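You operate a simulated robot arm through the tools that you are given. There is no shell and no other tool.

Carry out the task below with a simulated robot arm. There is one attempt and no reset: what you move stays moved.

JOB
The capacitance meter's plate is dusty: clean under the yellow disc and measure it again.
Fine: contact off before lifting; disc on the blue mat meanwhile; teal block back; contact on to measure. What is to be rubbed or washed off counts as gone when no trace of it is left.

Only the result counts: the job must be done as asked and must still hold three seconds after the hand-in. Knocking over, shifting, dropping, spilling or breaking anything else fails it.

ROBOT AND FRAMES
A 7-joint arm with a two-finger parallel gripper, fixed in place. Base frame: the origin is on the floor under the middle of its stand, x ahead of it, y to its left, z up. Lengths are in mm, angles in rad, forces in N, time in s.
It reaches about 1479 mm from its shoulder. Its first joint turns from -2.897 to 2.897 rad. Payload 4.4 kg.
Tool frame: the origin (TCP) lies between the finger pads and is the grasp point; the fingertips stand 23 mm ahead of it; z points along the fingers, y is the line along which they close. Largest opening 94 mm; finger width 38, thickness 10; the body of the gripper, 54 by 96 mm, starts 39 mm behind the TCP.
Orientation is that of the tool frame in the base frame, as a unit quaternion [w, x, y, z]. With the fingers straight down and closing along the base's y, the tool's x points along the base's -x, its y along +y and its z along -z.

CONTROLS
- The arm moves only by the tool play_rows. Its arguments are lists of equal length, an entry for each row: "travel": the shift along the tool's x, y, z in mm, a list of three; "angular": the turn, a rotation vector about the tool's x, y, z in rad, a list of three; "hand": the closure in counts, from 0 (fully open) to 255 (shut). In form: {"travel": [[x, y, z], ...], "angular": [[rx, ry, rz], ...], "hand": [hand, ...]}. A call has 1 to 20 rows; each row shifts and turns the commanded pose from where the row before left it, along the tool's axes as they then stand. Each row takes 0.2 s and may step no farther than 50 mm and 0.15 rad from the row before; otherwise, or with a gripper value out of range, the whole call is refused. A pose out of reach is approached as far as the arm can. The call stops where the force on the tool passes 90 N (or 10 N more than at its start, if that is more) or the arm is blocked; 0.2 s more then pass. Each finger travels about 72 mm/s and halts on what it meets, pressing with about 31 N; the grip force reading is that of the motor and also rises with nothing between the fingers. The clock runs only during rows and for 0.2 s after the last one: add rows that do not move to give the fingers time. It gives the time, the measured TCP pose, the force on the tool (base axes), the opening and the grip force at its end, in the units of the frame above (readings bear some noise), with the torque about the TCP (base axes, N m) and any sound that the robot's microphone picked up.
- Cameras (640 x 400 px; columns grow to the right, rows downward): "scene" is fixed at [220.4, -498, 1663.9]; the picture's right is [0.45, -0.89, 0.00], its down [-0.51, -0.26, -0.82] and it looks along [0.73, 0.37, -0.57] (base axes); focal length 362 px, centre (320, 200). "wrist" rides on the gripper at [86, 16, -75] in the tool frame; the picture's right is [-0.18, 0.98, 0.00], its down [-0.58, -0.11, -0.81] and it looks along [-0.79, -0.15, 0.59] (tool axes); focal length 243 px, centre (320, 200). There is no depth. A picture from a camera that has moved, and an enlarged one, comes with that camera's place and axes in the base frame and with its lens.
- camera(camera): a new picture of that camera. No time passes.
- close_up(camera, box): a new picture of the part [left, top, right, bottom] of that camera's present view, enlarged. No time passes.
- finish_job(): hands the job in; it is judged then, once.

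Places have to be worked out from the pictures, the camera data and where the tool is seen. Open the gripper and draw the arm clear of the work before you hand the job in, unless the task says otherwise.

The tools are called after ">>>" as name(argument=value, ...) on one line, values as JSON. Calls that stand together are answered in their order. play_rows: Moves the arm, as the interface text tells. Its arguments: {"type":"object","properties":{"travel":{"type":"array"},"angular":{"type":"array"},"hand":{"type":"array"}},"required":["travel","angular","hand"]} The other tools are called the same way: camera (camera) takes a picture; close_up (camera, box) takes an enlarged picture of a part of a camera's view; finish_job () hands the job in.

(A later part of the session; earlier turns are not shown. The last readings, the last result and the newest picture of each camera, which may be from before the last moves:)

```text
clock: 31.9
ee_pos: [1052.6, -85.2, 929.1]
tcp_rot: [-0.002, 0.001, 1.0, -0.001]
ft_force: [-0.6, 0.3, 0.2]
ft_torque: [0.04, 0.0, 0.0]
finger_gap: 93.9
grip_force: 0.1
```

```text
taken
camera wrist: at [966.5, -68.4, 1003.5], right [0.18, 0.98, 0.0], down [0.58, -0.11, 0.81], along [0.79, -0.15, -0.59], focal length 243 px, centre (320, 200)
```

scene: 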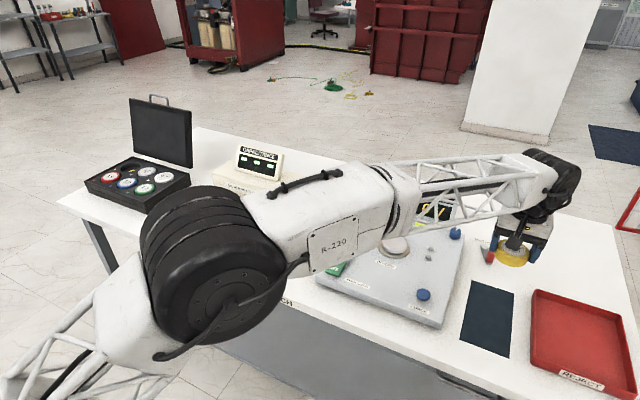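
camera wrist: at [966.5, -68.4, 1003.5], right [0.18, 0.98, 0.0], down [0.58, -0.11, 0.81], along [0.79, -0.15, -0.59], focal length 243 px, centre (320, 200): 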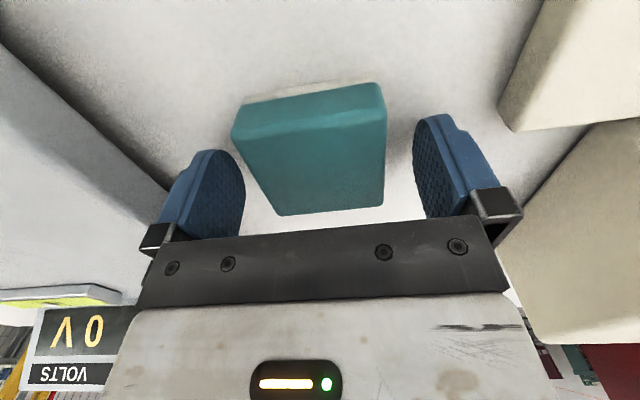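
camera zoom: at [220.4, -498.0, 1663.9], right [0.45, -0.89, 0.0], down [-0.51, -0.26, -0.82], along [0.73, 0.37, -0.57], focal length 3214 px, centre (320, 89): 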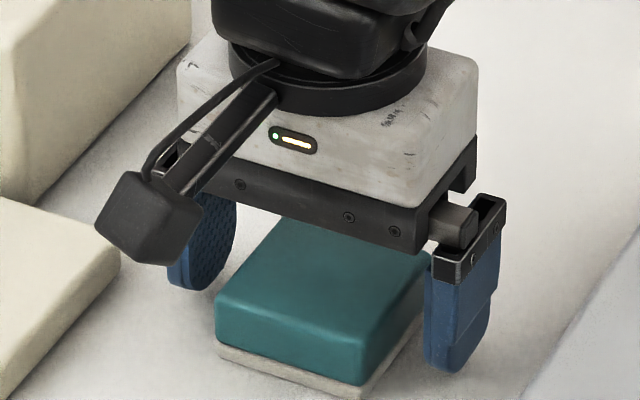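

Fingers straddle the block evenly. Closing now.

>>> play_rows(travel=[[0, 0, 0], [0, 0, 0], [0, 0, 0], [0, 0, 0]], angular=[[0, 0, 0], [0, 0, 0], [0, 0, 0], [0, 0, 0]], hand=[255, 255, 255, 255])

>>> close_up(camera="scene", box=[290, 190, 350, 235])

>>> close_up(camera="wrist", box=[200, 60, 440, 230])

```text
clock: 32.9
ee_pos: [1052.4, -85.9, 930.7]
tcp_rot: [-0.001, 0.0, 1.0, -0.001]
ft_force: [-0.7, -0.7, 0.2]
ft_torque: [0.02, 0.0, 0.01]
finger_gap: 61.5
grip_force: 30.8
```

```text
8.89 times, centred on (320, 212) of scene
camera zoom: at [220.4, -498.0, 1663.9], right [0.45, -0.89, 0.0], down [-0.51, -0.26, -0.82], along [0.73, 0.37, -0.57], focal length 3214 px, centre (320, 89)
```

zoom: 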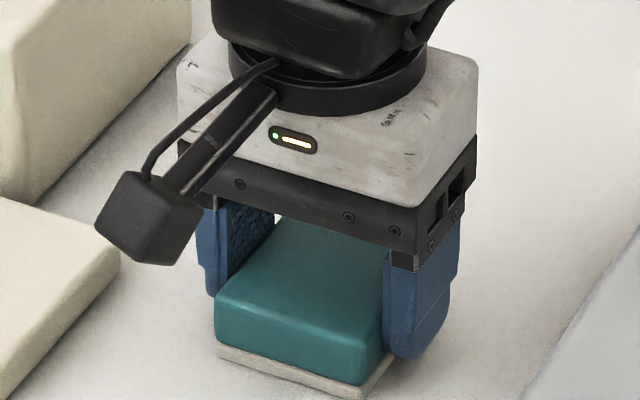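

```text
2.35 times, centred on (320, 145) of wrist
camera zoom: at [966.5, -68.4, 1003.6], right [0.18, 0.98, 0.0], down [0.58, -0.11, 0.81], along [0.79, -0.15, -0.59], focal length 571 px, centre (320, 329)
```

zoom: 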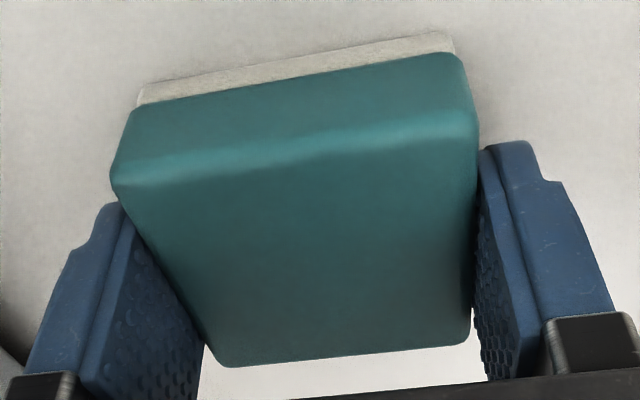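

The block is gripped (61.5 mm) at TCP ≈ (1052.5, -85.4, 929.5), which I'll use for its return. I'll lift it and carry it over the plate centre (942, 231).

>>> play_rows(travel=[[0, 0, -10], [0, 0, -30], [0, 0, -35], [0, 0, -35], [37, 0, 0], [37, 0, 0], [36.5, 0, 0], [0, 45, 0], [0, 45, 0], [0, 45, 0], [0, 45, 0], [0, 45, 0], [0, 45, 0], [0, 46.4, 0], [0, 0, 0]], angular=[[0, 0, 0], [0, 0, 0], [0, 0, 0], [0, 0, 0], [0, 0, 0], [0, 0, 0], [0, 0, 0], [0, 0, 0], [0, 0, 0], [0, 0, 0], [0, 0, 0], [0, 0, 0], [0, 0, 0], [0, 0, 0], [0, 0, 0]], hand=[255, 255, 255, 255, 255, 255, 255, 255, 255, 255, 255, 255, 255, 255, 255])

>>> camera(camera="wrist")

>>> close_up(camera="scene", box=[150, 150, 310, 250])

```text
clock: 36.1
ee_pos: [943.1, 232.2, 1039.2]
tcp_rot: [-0.001, 0.0, 1.0, -0.002]
ft_force: [0.0, -0.1, -1.6]
ft_torque: [0.01, 0.01, 0.03]
finger_gap: 61.6
grip_force: 30.7
```

```text
taken
camera wrist: at [856.1, 249.1, 1113.3], right [0.18, 0.98, 0.0], down [0.58, -0.11, 0.81], along [0.79, -0.15, -0.59], focal length 243 px, centre (320, 200)
```

wrist: 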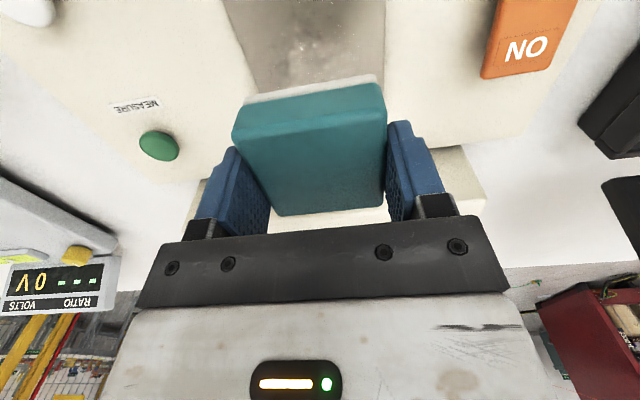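

```text
4.00 times, centred on (230, 200) of scene
camera zoom: at [220.4, -498.0, 1663.9], right [0.45, -0.89, 0.0], down [-0.51, -0.26, -0.82], along [0.73, 0.37, -0.57], focal length 1446 px, centre (680, 200)
```

zoom: 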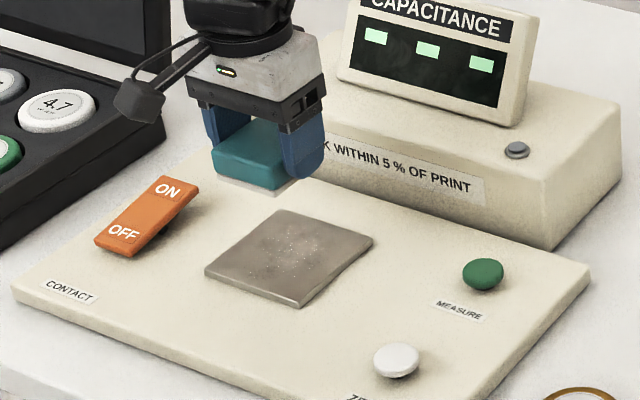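

Let me zoom on the plate to see how far the dust spreads.

>>> close_up(camera="scene", box=[195, 195, 255, 232])

>>> close_up(camera="wrist", box=[200, 0, 420, 110])

```text
10.67 times, centred on (225, 214) of scene
camera zoom: at [220.4, -498.0, 1663.9], right [0.45, -0.89, 0.0], down [-0.51, -0.26, -0.82], along [0.73, 0.37, -0.57], focal length 3857 px, centre (1333, 56)
```

zoom: 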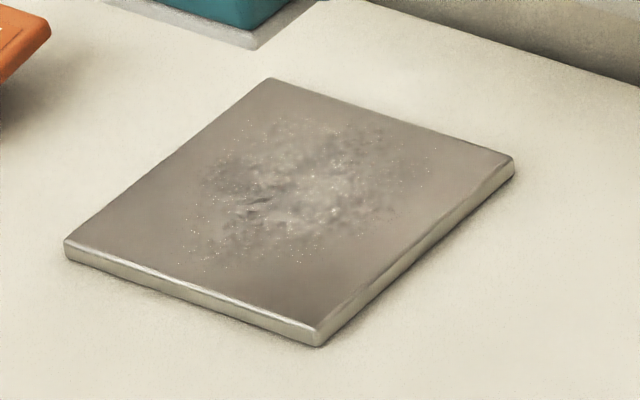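

```text
2.91 times, centred on (310, 55) of wrist
camera zoom: at [856.1, 249.1, 1113.3], right [0.18, 0.98, 0.0], down [0.58, -0.11, 0.81], along [0.79, -0.15, -0.59], focal length 706 px, centre (349, 622)
```

zoom: 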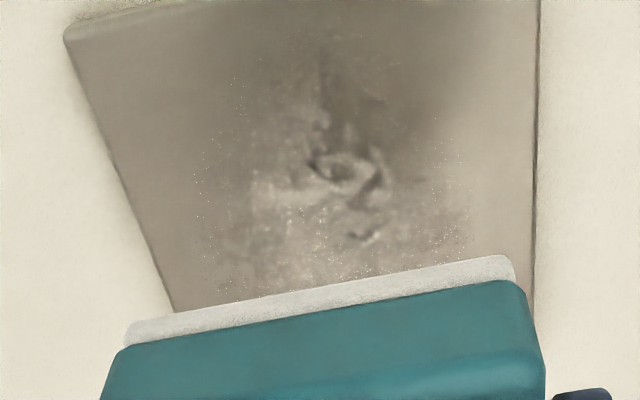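

Dust covers roughly a 70 mm patch in the middle of the plate. I'll lower the felt toward the plate, then find contact in small steps.

>>> play_rows(travel=[[0, 0, 30], [0, 0, 30], [0, 0, 10], [0, 0, 4], [0, 0, 0]], angular=[[0, 0, 0], [0, 0, 0], [0, 0, 0], [0, 0, 0], [0, 0, 0]], hand=[255, 255, 255, 255, 255])

>>> close_up(camera="scene", box=[195, 185, 255, 228])

```text
clock: 37.3
ee_pos: [941.3, 231.2, 965.8]
tcp_rot: [-0.001, 0.0, 1.0, -0.002]
ft_force: [-0.3, 0.3, -1.1]
ft_torque: [0.0, 0.0, -0.03]
finger_gap: 61.6
grip_force: 30.6
```

```text
9.30 times, centred on (225, 206) of scene
camera zoom: at [220.4, -498.0, 1663.9], right [0.45, -0.89, 0.0], down [-0.51, -0.26, -0.82], along [0.73, 0.37, -0.57], focal length 3364 px, centre (1204, 140)
```

zoom: 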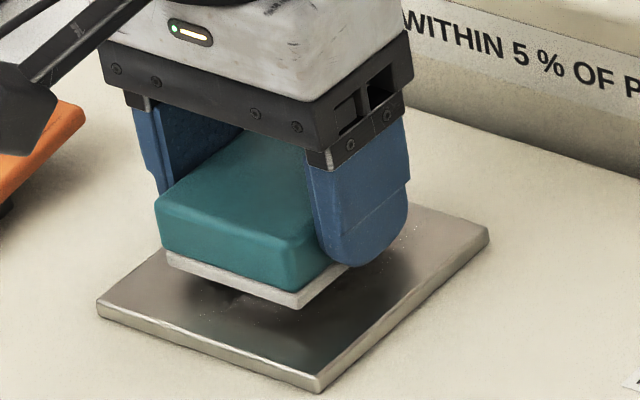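

The felt hovers a few mm above the plate. Stepping down 2 mm at a time.

>>> play_rows(travel=[[0, 0, 2], [0, 0, 2], [0, 0, 0]], angular=[[0, 0, 0], [0, 0, 0], [0, 0, 0]], hand=[255, 255, 255])

```text
clock: 38.1
ee_pos: [941.4, 231.0, 961.6]
tcp_rot: [-0.001, 0.0, 1.0, -0.001]
ft_force: [0.3, 0.6, -1.5]
ft_torque: [-0.01, -0.02, 0.03]
finger_gap: 61.5
grip_force: 30.8
```

Not touching yet; another 2 mm in 1 mm steps.

>>> play_rows(travel=[[0, 0, 1], [0, 0, 1], [0, 0, 0]], angular=[[0, 0, 0], [0, 0, 0], [0, 0, 0]], hand=[255, 255, 255])

```text
clock: 38.9
ee_pos: [941.2, 231.5, 959.8]
tcp_rot: [-0.001, 0.0, 1.0, -0.001]
ft_force: [-0.9, 0.4, -0.6]
ft_torque: [0.01, 0.06, 0.03]
finger_gap: 61.5
grip_force: 31.1
```

Still no push-back; continuing 1 mm at a time.

>>> play_rows(travel=[[0, 0, 1], [0, 0, 0.7], [0, 0, 0]], angular=[[0, 0, 0], [0, 0, 0], [0, 0, 0]], hand=[255, 255, 255])

>>> close_up(camera="scene", box=[195, 185, 255, 228])

```text
clock: 39.7
ee_pos: [943.1, 230.9, 958.7]
tcp_rot: [-0.001, 0.001, 1.0, -0.001]
ft_force: [-1.0, 0.4, 0.9]
ft_torque: [0.07, 0.05, -0.01]
finger_gap: 61.6
grip_force: 30.7
```

```text
9.30 times, centred on (225, 206) of scene
camera zoom: at [220.4, -498.0, 1663.9], right [0.45, -0.89, 0.0], down [-0.51, -0.26, -0.82], along [0.73, 0.37, -0.57], focal length 3364 px, centre (1204, 140)
```

zoom: 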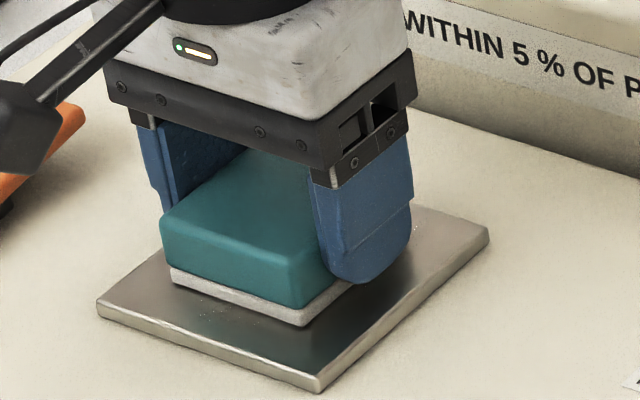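

The felt is just touching (force rose to about +1 N). I'll press in slightly more to get a few newtons.

>>> play_rows(travel=[[0, 0, 0.7], [0, 0, 0]], angular=[[0, 0, 0], [0, 0, 0]], hand=[255, 255])

```text
clock: 40.3
ee_pos: [942.3, 231.7, 958.5]
tcp_rot: [0.001, 0.0, 1.0, -0.001]
ft_force: [-1.9, -0.4, 10.7]
ft_torque: [0.0, 0.28, -0.01]
finger_gap: 61.4
grip_force: 30.9
```

Pressing with about 11 N. I'll start a scrubbing pattern, keeping the pad within the plate (±18 mm).

>>> play_rows(travel=[[9, 9, 0], [9, 9, 0], [0, -9, 0], [0, -9, 0], [0, -9, 0], [0, -9, 0], [-9, 0, 0], [0, 9, 0], [0, 9, 0], [0, 9, 0], [0, 9, 0], [-9, 0, 0], [0, -9, 0], [0, -9, 0], [0, -9, 0], [0, -9, 0], [-9, 0, 0], [0, 9, 0], [0, 9, 0], [0, 9, 0]], angular=[[0, 0, 0], [0, 0, 0], [0, 0, 0], [0, 0, 0], [0, 0, 0], [0, 0, 0], [0, 0, 0], [0, 0, 0], [0, 0, 0], [0, 0, 0], [0, 0, 0], [0, 0, 0], [0, 0, 0], [0, 0, 0], [0, 0, 0], [0, 0, 0], [0, 0, 0], [0, 0, 0], [0, 0, 0], [0, 0, 0]], hand=[255, 255, 255, 255, 255, 255, 255, 255, 255, 255, 255, 255, 255, 255, 255, 255, 255, 255, 255, 255])

>>> close_up(camera="scene", box=[195, 185, 255, 228])

```text
clock: 44.5
ee_pos: [950.8, 240.4, 958.1]
tcp_rot: [-0.001, 0.0, 1.0, -0.001]
ft_force: [0.3, -8.8, 20.9]
ft_torque: [-0.16, -0.32, -0.1]
finger_gap: 61.4
grip_force: 31.4
```

```text
9.30 times, centred on (225, 206) of scene
camera zoom: at [220.4, -498.0, 1663.9], right [0.45, -0.89, 0.0], down [-0.51, -0.26, -0.82], along [0.73, 0.37, -0.57], focal length 3364 px, centre (1204, 140)
```

zoom: 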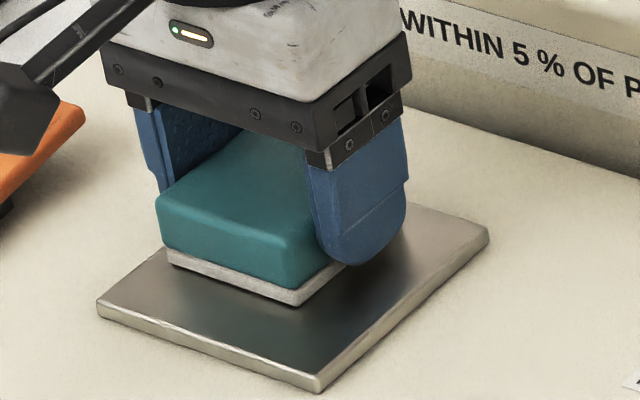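

The visible part of the plate already looks cleaner. I'll continue with passes in the other direction.

>>> play_rows(travel=[[0, 9, 0], [-9, 0, 0], [0, -9, 0], [0, -9, 0], [0, -9, 0], [0, -9, 0], [9, 0, 0], [9, 0, 0], [9, 0, 0], [9, 0, 0], [0, 9, 0], [-9, 0, 0], [-9, 0, 0], [-9, 0, 0], [-9, 0, 0], [0, 9, 0], [9, 0, 0], [9, 0, 0], [9, 0, 0], [9, 0, 0]], angular=[[0, 0, 0], [0, 0, 0], [0, 0, 0], [0, 0, 0], [0, 0, 0], [0, 0, 0], [0, 0, 0], [0, 0, 0], [0, 0, 0], [0, 0, 0], [0, 0, 0], [0, 0, 0], [0, 0, 0], [0, 0, 0], [0, 0, 0], [0, 0, 0], [0, 0, 0], [0, 0, 0], [0, 0, 0], [0, 0, 0]], hand=[255, 255, 255, 255, 255, 255, 255, 255, 255, 255, 255, 255, 255, 255, 255, 255, 255, 255, 255, 255])

>>> play_rows(travel=[[0, 9, 0], [-9, 0, 0], [-9, 0, 0], [-9, 0, 0], [-9, 0, 0], [0, 9, 0], [9, 0, 0], [9, 0, 0], [9, 0, 0], [9, 0, 0], [-9, -9, 0], [-9, -9, 0], [-9, -9, 0], [-9, -9, 0], [9, 9, 0], [9, 9, 0], [0, 0, 0]], angular=[[0, 0, 0], [0, 0, 0], [0, 0, 0], [0, 0, 0], [0, 0, 0], [0, 0, 0], [0, 0, 0], [0, 0, 0], [0, 0, 0], [0, 0, 0], [0, 0, 0], [0, 0, 0], [0, 0, 0], [0, 0, 0], [0, 0, 0], [0, 0, 0], [0, 0, 0]], hand=[255, 255, 255, 255, 255, 255, 255, 255, 255, 255, 255, 255, 255, 255, 255, 255, 255])

```text
clock: 48.7
ee_pos: [923.3, 231.1, 956.5]
tcp_rot: [0.0, 0.0, 1.0, -0.001]
ft_force: [6.1, 0.5, 15.3]
ft_torque: [0.0, -0.12, 0.0]
finger_gap: 61.4
grip_force: 31.3
```

```text
clock: 52.3
ee_pos: [941.7, 230.2, 956.8]
tcp_rot: [-0.001, -0.001, 1.0, -0.002]
ft_force: [0.8, -3.0, 9.5]
ft_torque: [-0.08, -0.02, -0.04]
finger_gap: 61.6
grip_force: 31.3
```

Wiping passes are done with steady contact. I'll lift straight up and move aside to inspect the plate.

>>> play_rows(travel=[[0, 0, -10], [0, 0, -35], [0, 0, -40], [0, 0, 0]], angular=[[0, 0, 0], [0, 0, 0], [0, 0, 0], [0, 0, 0]], hand=[255, 255, 255, 255])

>>> close_up(camera="scene", box=[195, 195, 255, 232])

>>> close_up(camera="wrist", box=[200, 0, 420, 110])

```text
clock: 53.3
ee_pos: [941.6, 231.3, 1040.8]
tcp_rot: [-0.001, 0.0, 1.0, 0.0]
ft_force: [-0.1, -0.3, -0.6]
ft_torque: [0.0, 0.0, 0.0]
finger_gap: 61.6
grip_force: 30.9
```

```text
10.67 times, centred on (225, 214) of scene
camera zoom: at [220.4, -498.0, 1663.9], right [0.45, -0.89, 0.0], down [-0.51, -0.26, -0.82], along [0.73, 0.37, -0.57], focal length 3857 px, centre (1333, 56)
```

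zoom: 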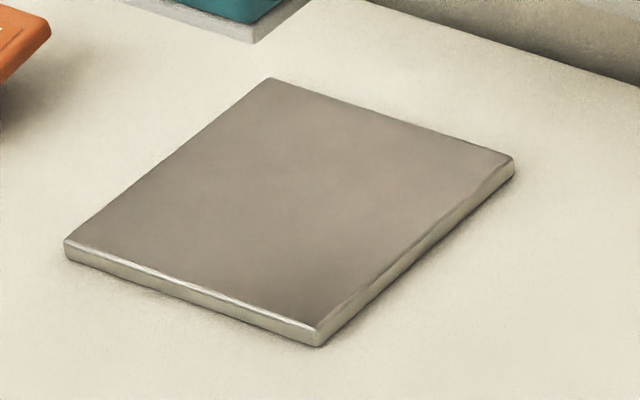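

```text
2.91 times, centred on (310, 55) of wrist
camera zoom: at [855.8, 248.4, 1115.4], right [0.18, 0.98, 0.0], down [0.58, -0.11, 0.81], along [0.79, -0.15, -0.59], focal length 706 px, centre (349, 622)
```

zoom: 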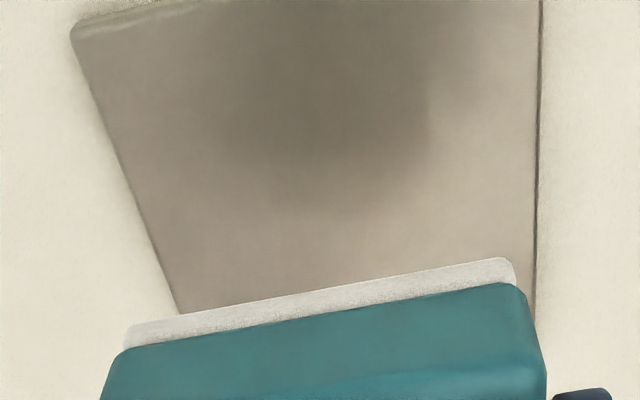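

The plate appears spotless. To be sure, I'll back off so the wrist camera sees the whole plate.

>>> play_rows(travel=[[40, 5, -10], [40, 5, -10], [20, 5, 0], [0, 0, 0]], angular=[[0, 0, 0], [0, 0, 0], [0, 0, 0], [0, 0, 0]], hand=[255, 255, 255, 255])

>>> camera(camera="wrist")

>>> close_up(camera="wrist", box=[210, 10, 430, 130])

>>> close_up(camera="scene", box=[195, 195, 255, 232])

```text
clock: 54.3
ee_pos: [842.8, 247.2, 1062.8]
tcp_rot: [-0.001, 0.0, 1.0, 0.0]
ft_force: [0.5, 1.2, -0.8]
ft_torque: [-0.01, 0.03, 0.0]
finger_gap: 61.5
grip_force: 30.9
```

```text
taken
camera wrist: at [756.6, 263.3, 1135.7], right [0.18, 0.98, 0.0], down [0.58, -0.11, 0.81], along [0.79, -0.15, -0.59], focal length 243 px, centre (320, 200)
```

wrist: 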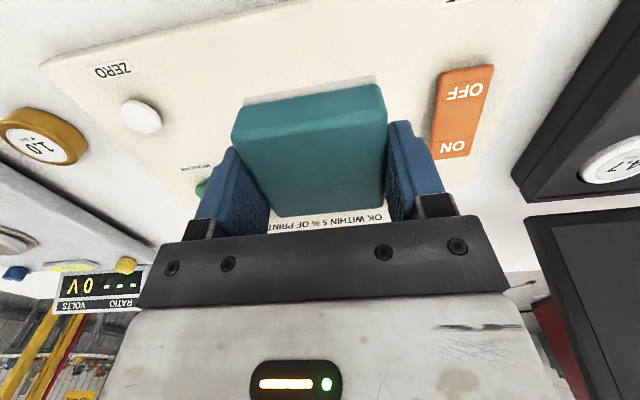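

```text
2.91 times, centred on (320, 70) of wrist
camera zoom: at [756.6, 263.3, 1135.7], right [0.18, 0.98, 0.0], down [0.58, -0.11, 0.81], along [0.79, -0.15, -0.59], focal length 706 px, centre (320, 578)
```

zoom: 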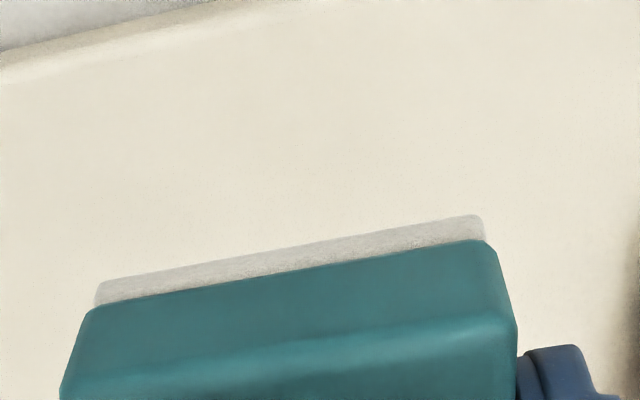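

```text
10.67 times, centred on (225, 214) of scene
camera zoom: at [220.4, -498.0, 1663.9], right [0.45, -0.89, 0.0], down [-0.51, -0.26, -0.82], along [0.73, 0.37, -0.57], focal length 3857 px, centre (1333, 56)
```

zoom: 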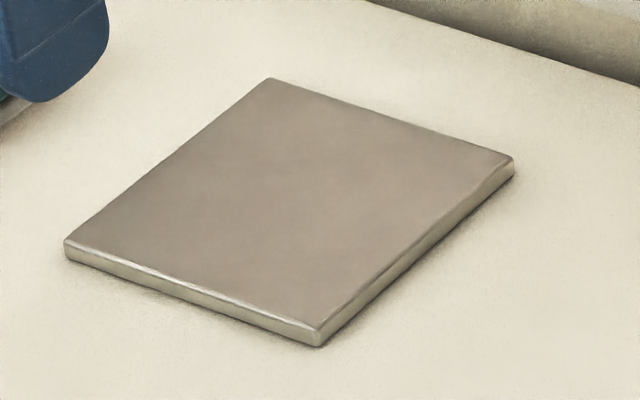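

The plate looks clean from the scene camera. On the way back I'll pause at about (900, 110, 1003) to get a wrist view of the whole plate off to the side.

>>> play_rows(travel=[[-14, -34, 15], [-14, -34, 15], [-14, -34, 15], [-14, -34, 15], [0, 0, 0]], angular=[[0, 0, 0], [0, 0, 0], [0, 0, 0], [0, 0, 0], [0, 0, 0]], hand=[255, 255, 255, 255, 255])

>>> camera(camera="wrist")

>>> close_up(camera="wrist", box=[420, 50, 620, 180])

```text
clock: 55.5
ee_pos: [898.2, 111.2, 1002.7]
tcp_rot: [0.0, 0.001, 1.0, -0.001]
ft_force: [-0.4, -0.3, -1.1]
ft_torque: [0.02, -0.03, -0.01]
finger_gap: 61.4
grip_force: 31.1
```

```text
taken
camera wrist: at [812.0, 127.3, 1075.8], right [0.18, 0.98, 0.0], down [0.58, -0.11, 0.81], along [0.79, -0.15, -0.59], focal length 243 px, centre (320, 200)
```

wrist: 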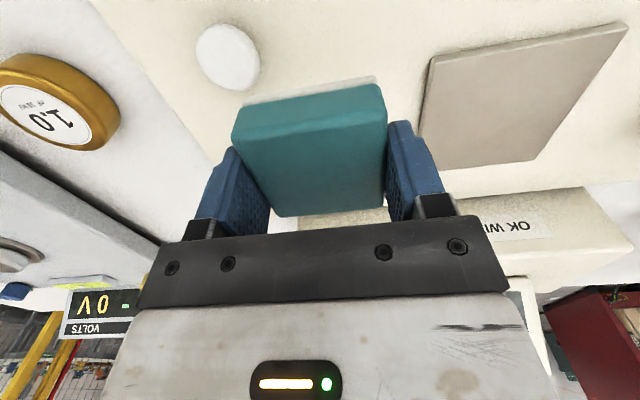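

```text
3.08 times, centred on (520, 115) of wrist
camera zoom: at [812.0, 127.3, 1075.8], right [0.18, 0.98, 0.0], down [0.58, -0.11, 0.81], along [0.79, -0.15, -0.59], focal length 746 px, centre (-295, 462)
```

zoom: 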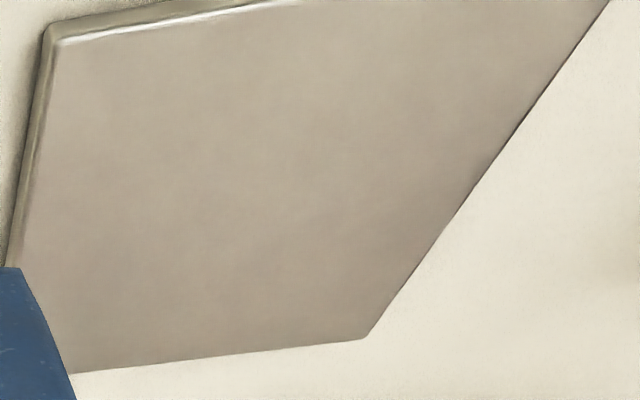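

The entire plate is clean with no trace of dust. Now I'll take the teal block back to its original place at (1052.5, -85).

>>> play_rows(travel=[[0, 0, -35], [0, -39, 0], [0, -39, 0], [0, -39, 0], [0, -39, 0], [0, -40, 0], [-38.5, 0, 0], [-38.5, 0, 0], [-38.5, 0, 0], [-38.5, 0, 0], [0, 0, 30], [0, 0, 30], [0, 0, 0]], angular=[[0, 0, 0], [0, 0, 0], [0, 0, 0], [0, 0, 0], [0, 0, 0], [0, 0, 0], [0, 0, 0], [0, 0, 0], [0, 0, 0], [0, 0, 0], [0, 0, 0], [0, 0, 0], [0, 0, 0]], hand=[255, 255, 255, 255, 255, 255, 255, 255, 255, 255, 255, 255, 255])

>>> camera(camera="wrist")

>>> close_up(camera="scene", box=[270, 170, 370, 250])

```text
clock: 58.3
ee_pos: [1053.5, -86.5, 977.9]
tcp_rot: [-0.001, 0.0, 1.0, -0.001]
ft_force: [-1.0, 0.7, -0.2]
ft_torque: [0.01, -0.01, 0.01]
finger_gap: 61.9
grip_force: 30.9
```

```text
taken
camera wrist: at [966.3, -69.0, 1051.2], right [0.18, 0.98, 0.0], down [0.58, -0.11, 0.81], along [0.79, -0.15, -0.59], focal length 243 px, centre (320, 200)
```

wrist: 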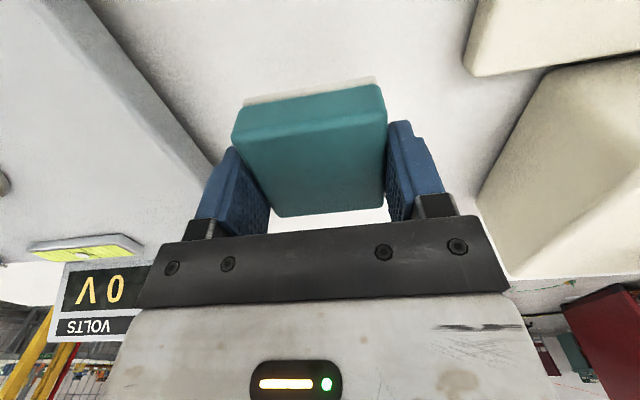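

```text
5.00 times, centred on (320, 210) of scene
camera zoom: at [220.4, -498.0, 1663.9], right [0.45, -0.89, 0.0], down [-0.51, -0.26, -0.82], along [0.73, 0.37, -0.57], focal length 1808 px, centre (320, 150)
```

zoom: 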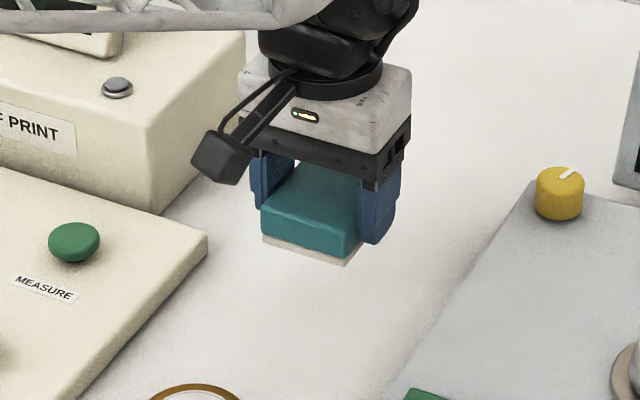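

The position matches the pick-up pose within about 1 mm. I'll lower the block toward the bench.

>>> play_rows(travel=[[0.5, 0.7, 20], [0, 0, 15], [0, 0, 6], [0, 0, 3], [0, 0, 0]], angular=[[0, 0, 0], [0, 0, 0], [0, 0, 0], [0, 0, 0], [0, 0, 0]], hand=[255, 255, 255, 255, 255])

>>> close_up(camera="scene", box=[290, 190, 350, 235])

```text
clock: 59.5
ee_pos: [1051.3, -84.9, 933.2]
tcp_rot: [-0.001, 0.001, 1.0, -0.001]
ft_force: [0.3, -0.1, -0.4]
ft_torque: [0.01, 0.0, 0.03]
finger_gap: 61.5
grip_force: 31.2
```

```text
8.89 times, centred on (320, 212) of scene
camera zoom: at [220.4, -498.0, 1663.9], right [0.45, -0.89, 0.0], down [-0.51, -0.26, -0.82], along [0.73, 0.37, -0.57], focal length 3214 px, centre (320, 89)
```

zoom: 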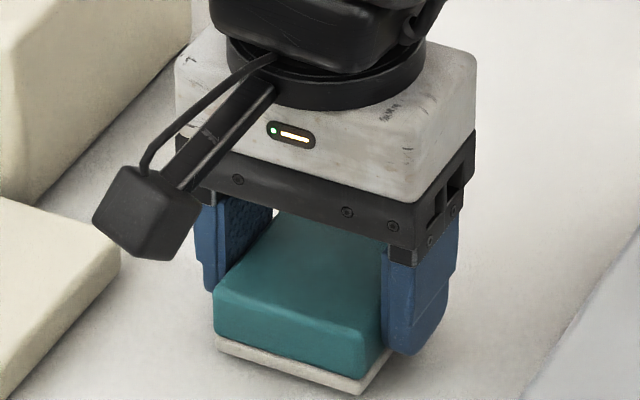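

Just above the bench now; small steps down until contact.

>>> play_rows(travel=[[0, 0, 1.5], [0, 0, 1.5], [0, 0, 0]], angular=[[0, 0, 0], [0, 0, 0], [0, 0, 0]], hand=[255, 255, 255])

```text
clock: 60.3
ee_pos: [1052.0, -85.6, 929.4]
tcp_rot: [-0.001, 0.001, 1.0, -0.001]
ft_force: [-0.4, 0.6, -0.4]
ft_torque: [0.0, -0.01, 0.0]
finger_gap: 61.4
grip_force: 30.8
```

No contact yet; another 2 mm in 1 mm steps.

>>> play_rows(travel=[[0, 0, 1], [0, 0, 1], [0, 0, 0]], angular=[[0, 0, 0], [0, 0, 0], [0, 0, 0]], hand=[255, 255, 255])

>>> close_up(camera="scene", box=[290, 190, 350, 235])

```text
clock: 61.1
ee_pos: [1051.0, -83.4, 930.8]
tcp_rot: [0.0, 0.001, 1.0, -0.001]
ft_force: [-2.2, 0.9, 8.3]
ft_torque: [0.13, 0.27, 0.03]
finger_gap: 61.4
grip_force: 30.4
```

```text
8.89 times, centred on (320, 212) of scene
camera zoom: at [220.4, -498.0, 1663.9], right [0.45, -0.89, 0.0], down [-0.51, -0.26, -0.82], along [0.73, 0.37, -0.57], focal length 3214 px, centre (320, 89)
```

zoom: 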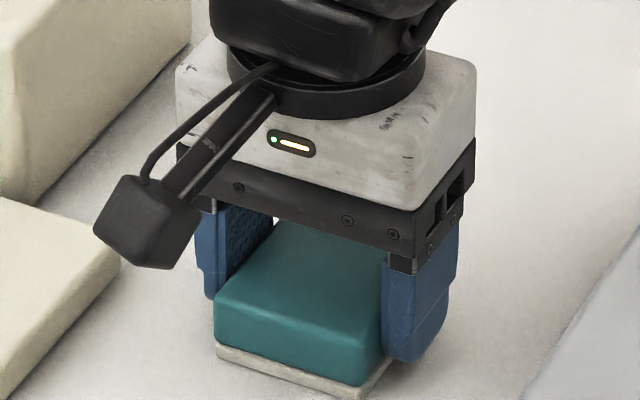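

The block is on the bench (8 N) and its pixels coincide with the picture at pick-up. I'll ease off, open and rise.

>>> play_rows(travel=[[0, 0, -0.7], [0, 0, 0], [0, 0, 0], [0, 0, 0], [0, 0, -30], [0, 0, -40], [0, 0, -40], [0, 0, 0]], angular=[[0, 0, 0], [0, 0, 0], [0, 0, 0], [0, 0, 0], [0, 0, 0], [0, 0, 0], [0, 0, 0], [0, 0, 0]], hand=[255, 150, 0, 0, 0, 0, 0, 0])

>>> close_up(camera="scene", box=[270, 190, 370, 260])

>>> camera(camera="wrist")

```text
clock: 62.9
ee_pos: [1051.5, -85.4, 1039.0]
tcp_rot: [-0.001, 0.0, 1.0, 0.0]
ft_force: [-0.2, 0.1, 0.7]
ft_torque: [0.04, -0.03, -0.02]
finger_gap: 94.1
grip_force: 0.1
```

```text
5.71 times, centred on (320, 225) of scene
camera zoom: at [220.4, -498.0, 1663.9], right [0.45, -0.89, 0.0], down [-0.51, -0.26, -0.82], along [0.73, 0.37, -0.57], focal length 2066 px, centre (320, 57)
```

zoom: 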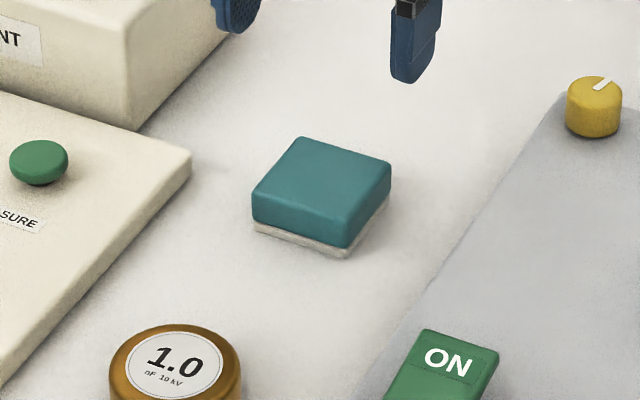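

```text
taken
camera wrist: at [965.8, -68.6, 1112.1], right [0.18, 0.98, 0.0], down [0.58, -0.11, 0.81], along [0.79, -0.15, -0.59], focal length 243 px, centre (320, 200)
```

wrist: 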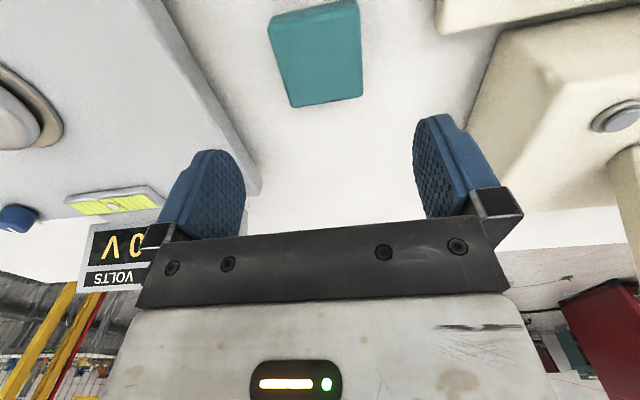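

The teal block is back exactly in its original spot. Now I'll go back to the mat to pick up the yellow disc.

>>> play_rows(travel=[[39, 0, -27], [39, 0, -27], [39, 0, -27], [0, -44.4, 0], [0, -44.4, 0], [0, -44.4, 0], [0, -44.4, 0], [0, -44.4, 0], [0, -44.4, 0], [0, -44.4, 0], [0, -44.4, 0], [0, -44.4, 0], [0, -44.4, 0], [0, -44.4, 0], [0, -44.6, 0], [0, 0, 40], [0, 0, 40], [0, 0, 30], [0, 0, 0]], angular=[[0, 0, 0], [0, 0, 0], [0, 0, 0], [0, 0, 0], [0, 0, 0], [0, 0, 0], [0, 0, 0], [0, 0, 0], [0, 0, 0], [0, 0, 0], [0, 0, 0], [0, 0, 0], [0, 0, 0], [0, 0, 0], [0, 0, 0], [0, 0, 0], [0, 0, 0], [0, 0, 0], [0, 0, 0]], hand=[0, 0, 0, 0, 0, 0, 0, 0, 0, 0, 0, 0, 0, 0, 0, 0, 0, 0, 0])

>>> camera(camera="wrist")

>>> close_up(camera="scene", box=[430, 240, 590, 360])

```text
clock: 66.9
ee_pos: [935.7, -618.4, 1010.7]
tcp_rot: [-0.002, 0.0, 1.0, -0.001]
ft_force: [-1.1, 0.4, -0.2]
ft_torque: [-0.01, -0.01, 0.03]
finger_gap: 94.0
grip_force: 0.1
```

```text
taken
camera wrist: at [848.6, -601.6, 1084.1], right [0.18, 0.98, 0.0], down [0.58, -0.11, 0.81], along [0.79, -0.15, -0.59], focal length 243 px, centre (320, 200)
```

wrist: 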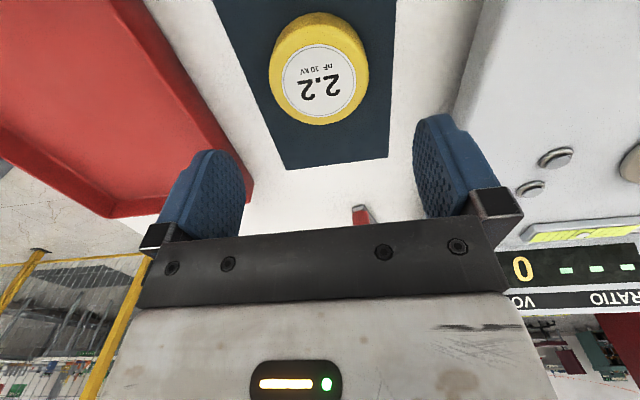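

```text
3.33 times, centred on (510, 300) of scene
camera zoom: at [220.4, -498.0, 1663.9], right [0.45, -0.89, 0.0], down [-0.51, -0.26, -0.82], along [0.73, 0.37, -0.57], focal length 1205 px, centre (-313, -133)
```

zoom: 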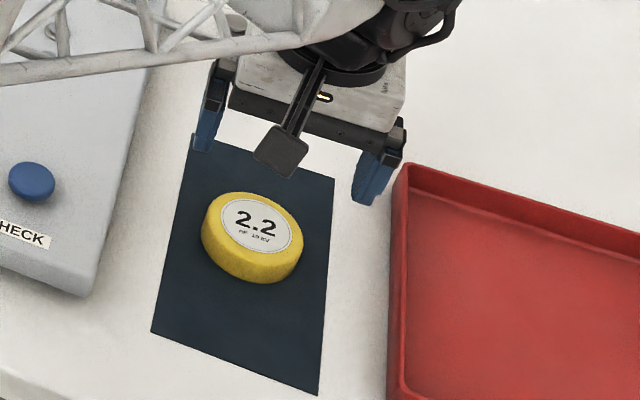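

The disc's centre is at about (934, -618), right under the TCP. Descending to the previous grasp height (z≈929) and closing.

>>> play_rows(travel=[[0, 0, 30], [0, 0, 30], [0, 0, 15], [0, 0, 5], [0, 0, 0], [0, 0, 0], [0, 0, 0], [0, 0, 0]], angular=[[0, 0, 0], [0, 0, 0], [0, 0, 0], [0, 0, 0], [0, 0, 0], [0, 0, 0], [0, 0, 0], [0, 0, 0]], hand=[0, 0, 0, 0, 0, 255, 255, 255])

>>> camera(camera="wrist")

```text
clock: 68.7
ee_pos: [934.2, -619.6, 930.8]
tcp_rot: [0.0, 0.0, 1.0, -0.001]
ft_force: [0.1, -1.1, -0.1]
ft_torque: [-0.08, -0.02, -0.01]
finger_gap: 67.4
grip_force: 30.9
```

```text
taken
camera wrist: at [848.1, -602.4, 1004.4], right [0.18, 0.98, 0.0], down [0.58, -0.11, 0.81], along [0.79, -0.15, -0.59], focal length 243 px, centre (320, 200)
```

wrist: 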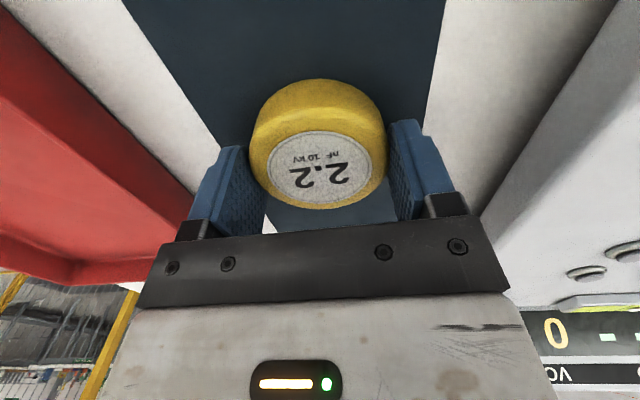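

The disc is gripped again. I'll lift it and carry it back toward the meter.

>>> play_rows(travel=[[0, 0, -10], [0, 0, -40], [0, 0, -45], [0, 0, -50], [0, 0, -50], [0, 47.2, 0], [0, 47.2, 0], [0, 47.2, 0], [0, 47.2, 0], [0, 47.2, 0], [0, 47.2, 0], [0, 47.2, 0], [0, 47.2, 0], [0, 47.2, 0], [0, 47.2, 0]], angular=[[0, 0, 0], [0, 0, 0], [0, 0, 0], [0, 0, 0], [0, 0, 0], [0, 0, 0], [0, 0, 0], [0, 0, 0], [0, 0, 0], [0, 0, 0], [0, 0, 0], [0, 0, 0], [0, 0, 0], [0, 0, 0], [0, 0, 0]], hand=[255, 255, 255, 255, 255, 255, 255, 255, 255, 255, 255, 255, 255, 255, 255])

>>> play_rows(travel=[[-1, 47.2, 0], [-1, 47.2, 0], [-1, 47.2, 0], [-1, 47.2, 0], [-1, 47.2, 0], [-1, 47.2, 0], [-1, 47.2, 0], [-1, 47.2, 0], [0, 0, 0]], angular=[[0, 0, 0], [0, 0, 0], [0, 0, 0], [0, 0, 0], [0, 0, 0], [0, 0, 0], [0, 0, 0], [0, 0, 0], [0, 0, 0]], hand=[255, 255, 255, 255, 255, 255, 255, 255, 255])

>>> camera(camera="wrist")

>>> camera(camera="scene")

```text
clock: 71.9
ee_pos: [934.8, -146.4, 1125.4]
tcp_rot: [-0.001, 0.001, 1.0, -0.001]
ft_force: [0.0, 0.0, -2.7]
ft_torque: [-0.03, 0.01, 0.01]
finger_gap: 67.3
grip_force: 31.2
```

```text
clock: 73.9
ee_pos: [942.5, 232.6, 1125.9]
tcp_rot: [-0.001, 0.0, 1.0, 0.0]
ft_force: [0.1, -0.2, -3.0]
ft_torque: [0.01, -0.01, -0.03]
finger_gap: 67.6
grip_force: 31.2
```

```text
taken
camera wrist: at [857.0, 249.0, 1198.3], right [0.18, 0.98, 0.0], down [0.58, -0.11, 0.81], along [0.79, -0.15, -0.59], focal length 243 px, centre (320, 200)
```

wrist: 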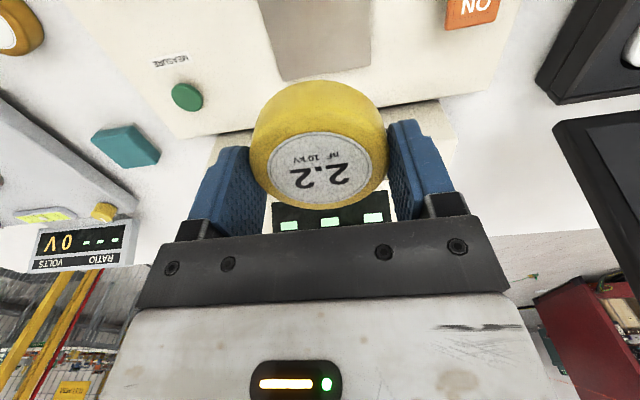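

```text
taken
```

scene: 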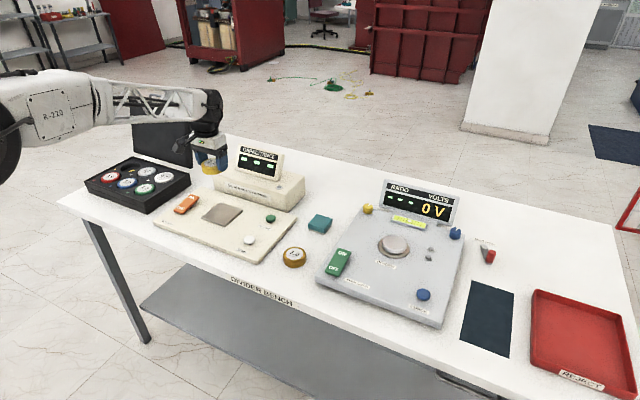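

Above the plate with the disc. I'll correct y by about -1 mm and lower to just above the plate.

>>> play_rows(travel=[[0.5, -1.2, 40], [0, 0, 40], [0, 0, 40], [0, 0, 30], [0, 0, 10], [0, 0, 0]], angular=[[0, 0, 0], [0, 0, 0], [0, 0, 0], [0, 0, 0], [0, 0, 0], [0, 0, 0]], hand=[255, 255, 255, 255, 255, 255])

>>> close_up(camera="scene", box=[195, 190, 255, 228])

```text
clock: 75.3
ee_pos: [942.3, 230.2, 964.8]
tcp_rot: [-0.001, 0.0, 1.0, -0.001]
ft_force: [-0.5, -0.1, -3.4]
ft_torque: [-0.03, -0.02, 0.02]
finger_gap: 67.3
grip_force: 31.0
```

```text
10.53 times, centred on (225, 209) of scene
camera zoom: at [220.4, -498.0, 1663.9], right [0.45, -0.89, 0.0], down [-0.51, -0.26, -0.82], along [0.73, 0.37, -0.57], focal length 3806 px, centre (1320, 105)
```

zoom: 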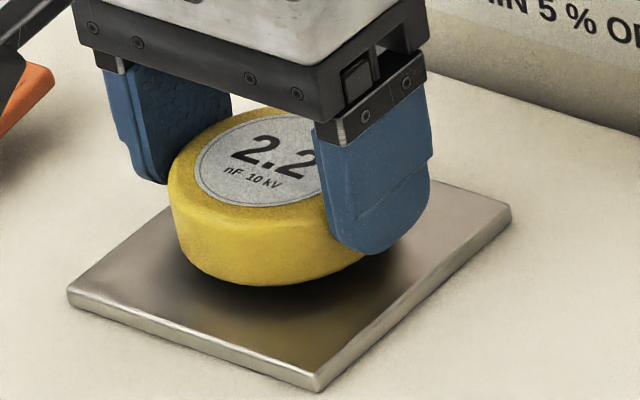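

The disc hovers a few mm above the clean plate. Lowering in small steps.

>>> play_rows(travel=[[0, 0, 2], [0, 0, 2], [0, 0, 0]], angular=[[0, 0, 0], [0, 0, 0], [0, 0, 0]], hand=[255, 255, 255])

```text
clock: 76.1
ee_pos: [940.8, 230.5, 962.5]
tcp_rot: [0.0, 0.0, 1.0, -0.001]
ft_force: [-0.2, 0.3, -2.4]
ft_torque: [0.02, 0.01, -0.01]
finger_gap: 67.3
grip_force: 31.1
```

Still hanging; continuing.

>>> play_rows(travel=[[0, 0, 1.5], [0, 0, 1], [0, 0, 0]], angular=[[0, 0, 0], [0, 0, 0], [0, 0, 0]], hand=[255, 255, 255])

```text
clock: 76.9
ee_pos: [943.4, 229.8, 959.0]
tcp_rot: [0.0, 0.0, 1.0, -0.001]
ft_force: [-0.1, -1.5, 3.8]
ft_torque: [0.18, 0.07, 0.11]
finger_gap: 67.6
grip_force: 31.4
```

The disc has touched the plate (force went from -2.5 to +3.8 N). I'll open the fingers and rise.

>>> play_rows(travel=[[0, 0, 0], [0, 0, 0], [0, 0, 0], [0, 0, -15], [0, 0, -30], [0, 0, -40], [0, 0, 0]], angular=[[0, 0, 0], [0, 0, 0], [0, 0, 0], [0, 0, 0], [0, 0, 0], [0, 0, 0], [0, 0, 0]], hand=[150, 0, 0, 0, 0, 0, 0])

>>> close_up(camera="scene", box=[150, 150, 310, 250])

>>> close_up(camera="scene", box=[195, 190, 255, 228])

```text
clock: 78.5
ee_pos: [943.4, 229.8, 1042.8]
tcp_rot: [-0.001, 0.001, 1.0, -0.001]
ft_force: [0.4, -0.7, 0.2]
ft_torque: [0.01, 0.01, -0.03]
finger_gap: 94.0
grip_force: 0.1
```

```text
4.00 times, centred on (230, 200) of scene
camera zoom: at [220.4, -498.0, 1663.9], right [0.45, -0.89, 0.0], down [-0.51, -0.26, -0.82], along [0.73, 0.37, -0.57], focal length 1446 px, centre (680, 200)
```

zoom: 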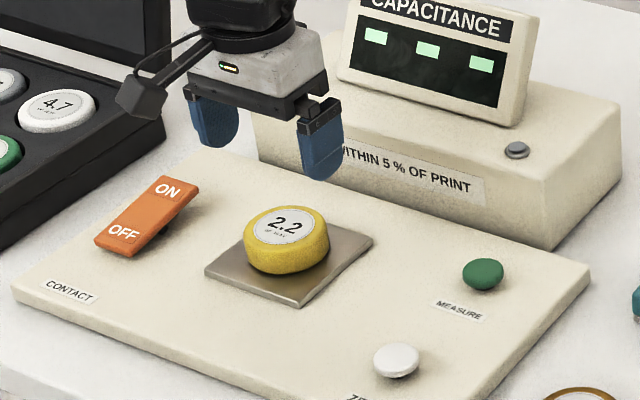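

```text
10.53 times, centred on (225, 209) of scene
camera zoom: at [220.4, -498.0, 1663.9], right [0.45, -0.89, 0.0], down [-0.51, -0.26, -0.82], along [0.73, 0.37, -0.57], focal length 3806 px, centre (1320, 105)
```

zoom: 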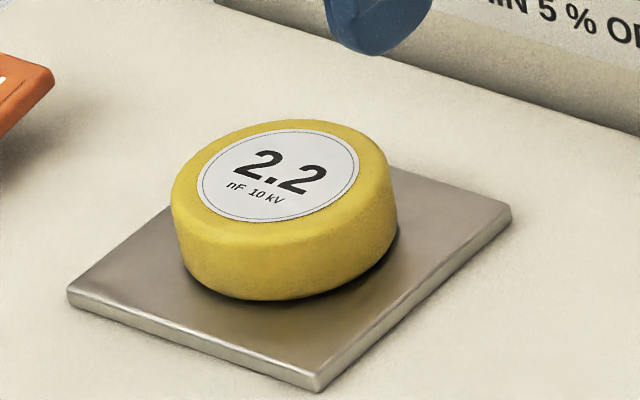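

The disc is back exactly where it was. Next: close the fingers and move above the raised ON end of the rocker at about (953, 366).

>>> play_rows(travel=[[-3, 45.4, 0], [-3, 45.4, 0], [-3.5, 45.4, 0], [0, 0, 0], [0, 0, 25], [0, 0, 20], [0, 0, 0]], angular=[[0, 0, 0], [0, 0, 0], [0, 0, 0], [0, 0, 0], [0, 0, 0], [0, 0, 0], [0, 0, 0]], hand=[255, 255, 255, 255, 255, 255, 255])

>>> camera(camera="wrist")

>>> close_up(camera="scene", box=[150, 165, 230, 220])

```text
clock: 80.1
ee_pos: [952.0, 367.1, 999.0]
tcp_rot: [-0.001, 0.0, 1.0, -0.001]
ft_force: [-0.9, -0.3, 0.8]
ft_torque: [0.02, -0.02, -0.03]
finger_gap: 0.2
grip_force: 30.8
```

```text
taken
camera wrist: at [865.9, 383.2, 1072.1], right [0.18, 0.98, 0.0], down [0.58, -0.11, 0.81], along [0.79, -0.15, -0.59], focal length 243 px, centre (320, 200)
```

wrist: 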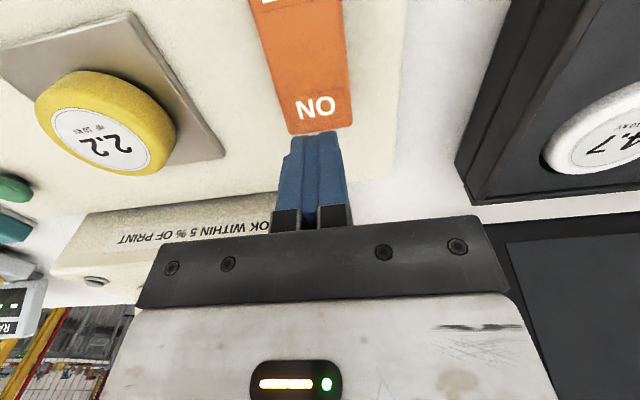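

```text
7.27 times, centred on (190, 192) of scene
camera zoom: at [220.4, -498.0, 1663.9], right [0.45, -0.89, 0.0], down [-0.51, -0.26, -0.82], along [0.73, 0.37, -0.57], focal length 2630 px, centre (1266, 254)
```

zoom: 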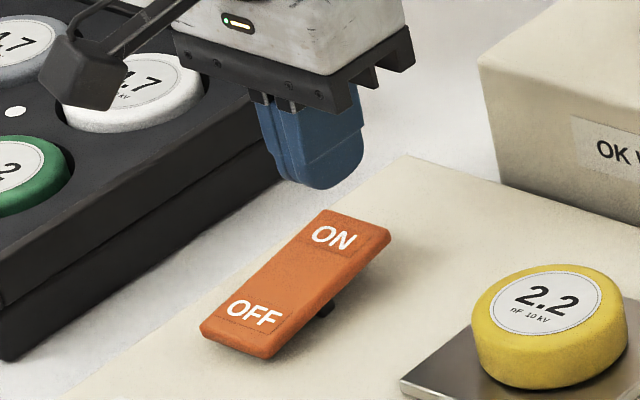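

ON text is at x≈944 and the rocker's far end at x≈960, under the fingers. Descending in small steps until it flips.

>>> play_rows(travel=[[0, 0, 12], [0, 0, 10], [0, 0, 4], [0, 0, 3], [0, 0, 2], [0, 0, 0]], angular=[[0, 0, 0], [0, 0, 0], [0, 0, 0], [0, 0, 0], [0, 0, 0], [0, 0, 0]], hand=[255, 255, 255, 255, 255, 255])

>>> close_up(camera="scene", box=[150, 165, 230, 220])

```text
clock: 81.5
ee_pos: [952.7, 365.9, 966.9]
tcp_rot: [-0.001, 0.0, 1.0, -0.001]
ft_force: [-0.1, -1.6, 1.3]
ft_torque: [0.0, 0.01, 0.02]
finger_gap: 0.1
grip_force: 31.0
```

```text
7.27 times, centred on (190, 192) of scene
camera zoom: at [220.4, -498.0, 1663.9], right [0.45, -0.89, 0.0], down [-0.51, -0.26, -0.82], along [0.73, 0.37, -0.57], focal length 2630 px, centre (1266, 254)
```

zoom: 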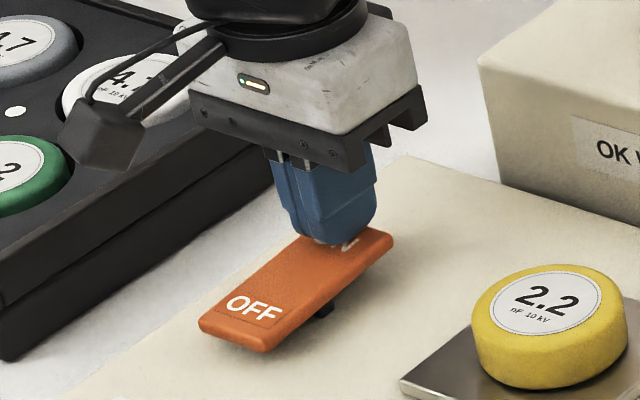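

The rocker is starting to move. I'll press a bit further in 2 mm steps.

>>> play_rows(travel=[[0, 0, 2], [0, 0, 2], [0, 0, 1.5], [0, 0, 0]], angular=[[0, 0, 0], [0, 0, 0], [0, 0, 0], [0, 0, 0]], hand=[255, 255, 255, 255])

>>> close_up(camera="scene", box=[150, 165, 230, 220])

```text
clock: 82.5
ee_pos: [952.6, 366.7, 962.2]
tcp_rot: [-0.001, -0.001, 1.0, 0.0]
ft_force: [-0.4, 0.2, 0.7]
ft_torque: [0.01, 0.03, 0.04]
finger_gap: 0.0
grip_force: 31.2
```

```text
7.27 times, centred on (190, 192) of scene
camera zoom: at [220.4, -498.0, 1663.9], right [0.45, -0.89, 0.0], down [-0.51, -0.26, -0.82], along [0.73, 0.37, -0.57], focal length 2630 px, centre (1266, 254)
```

zoom: 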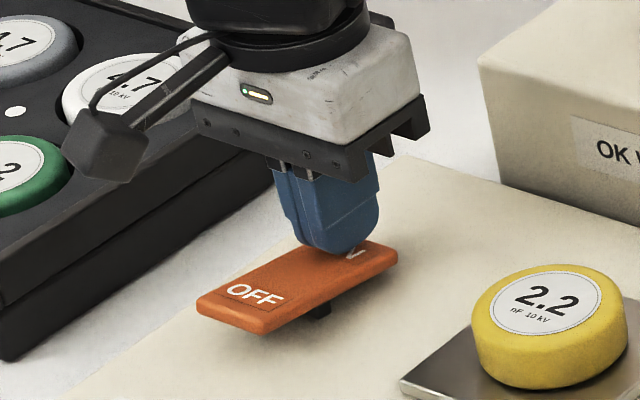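

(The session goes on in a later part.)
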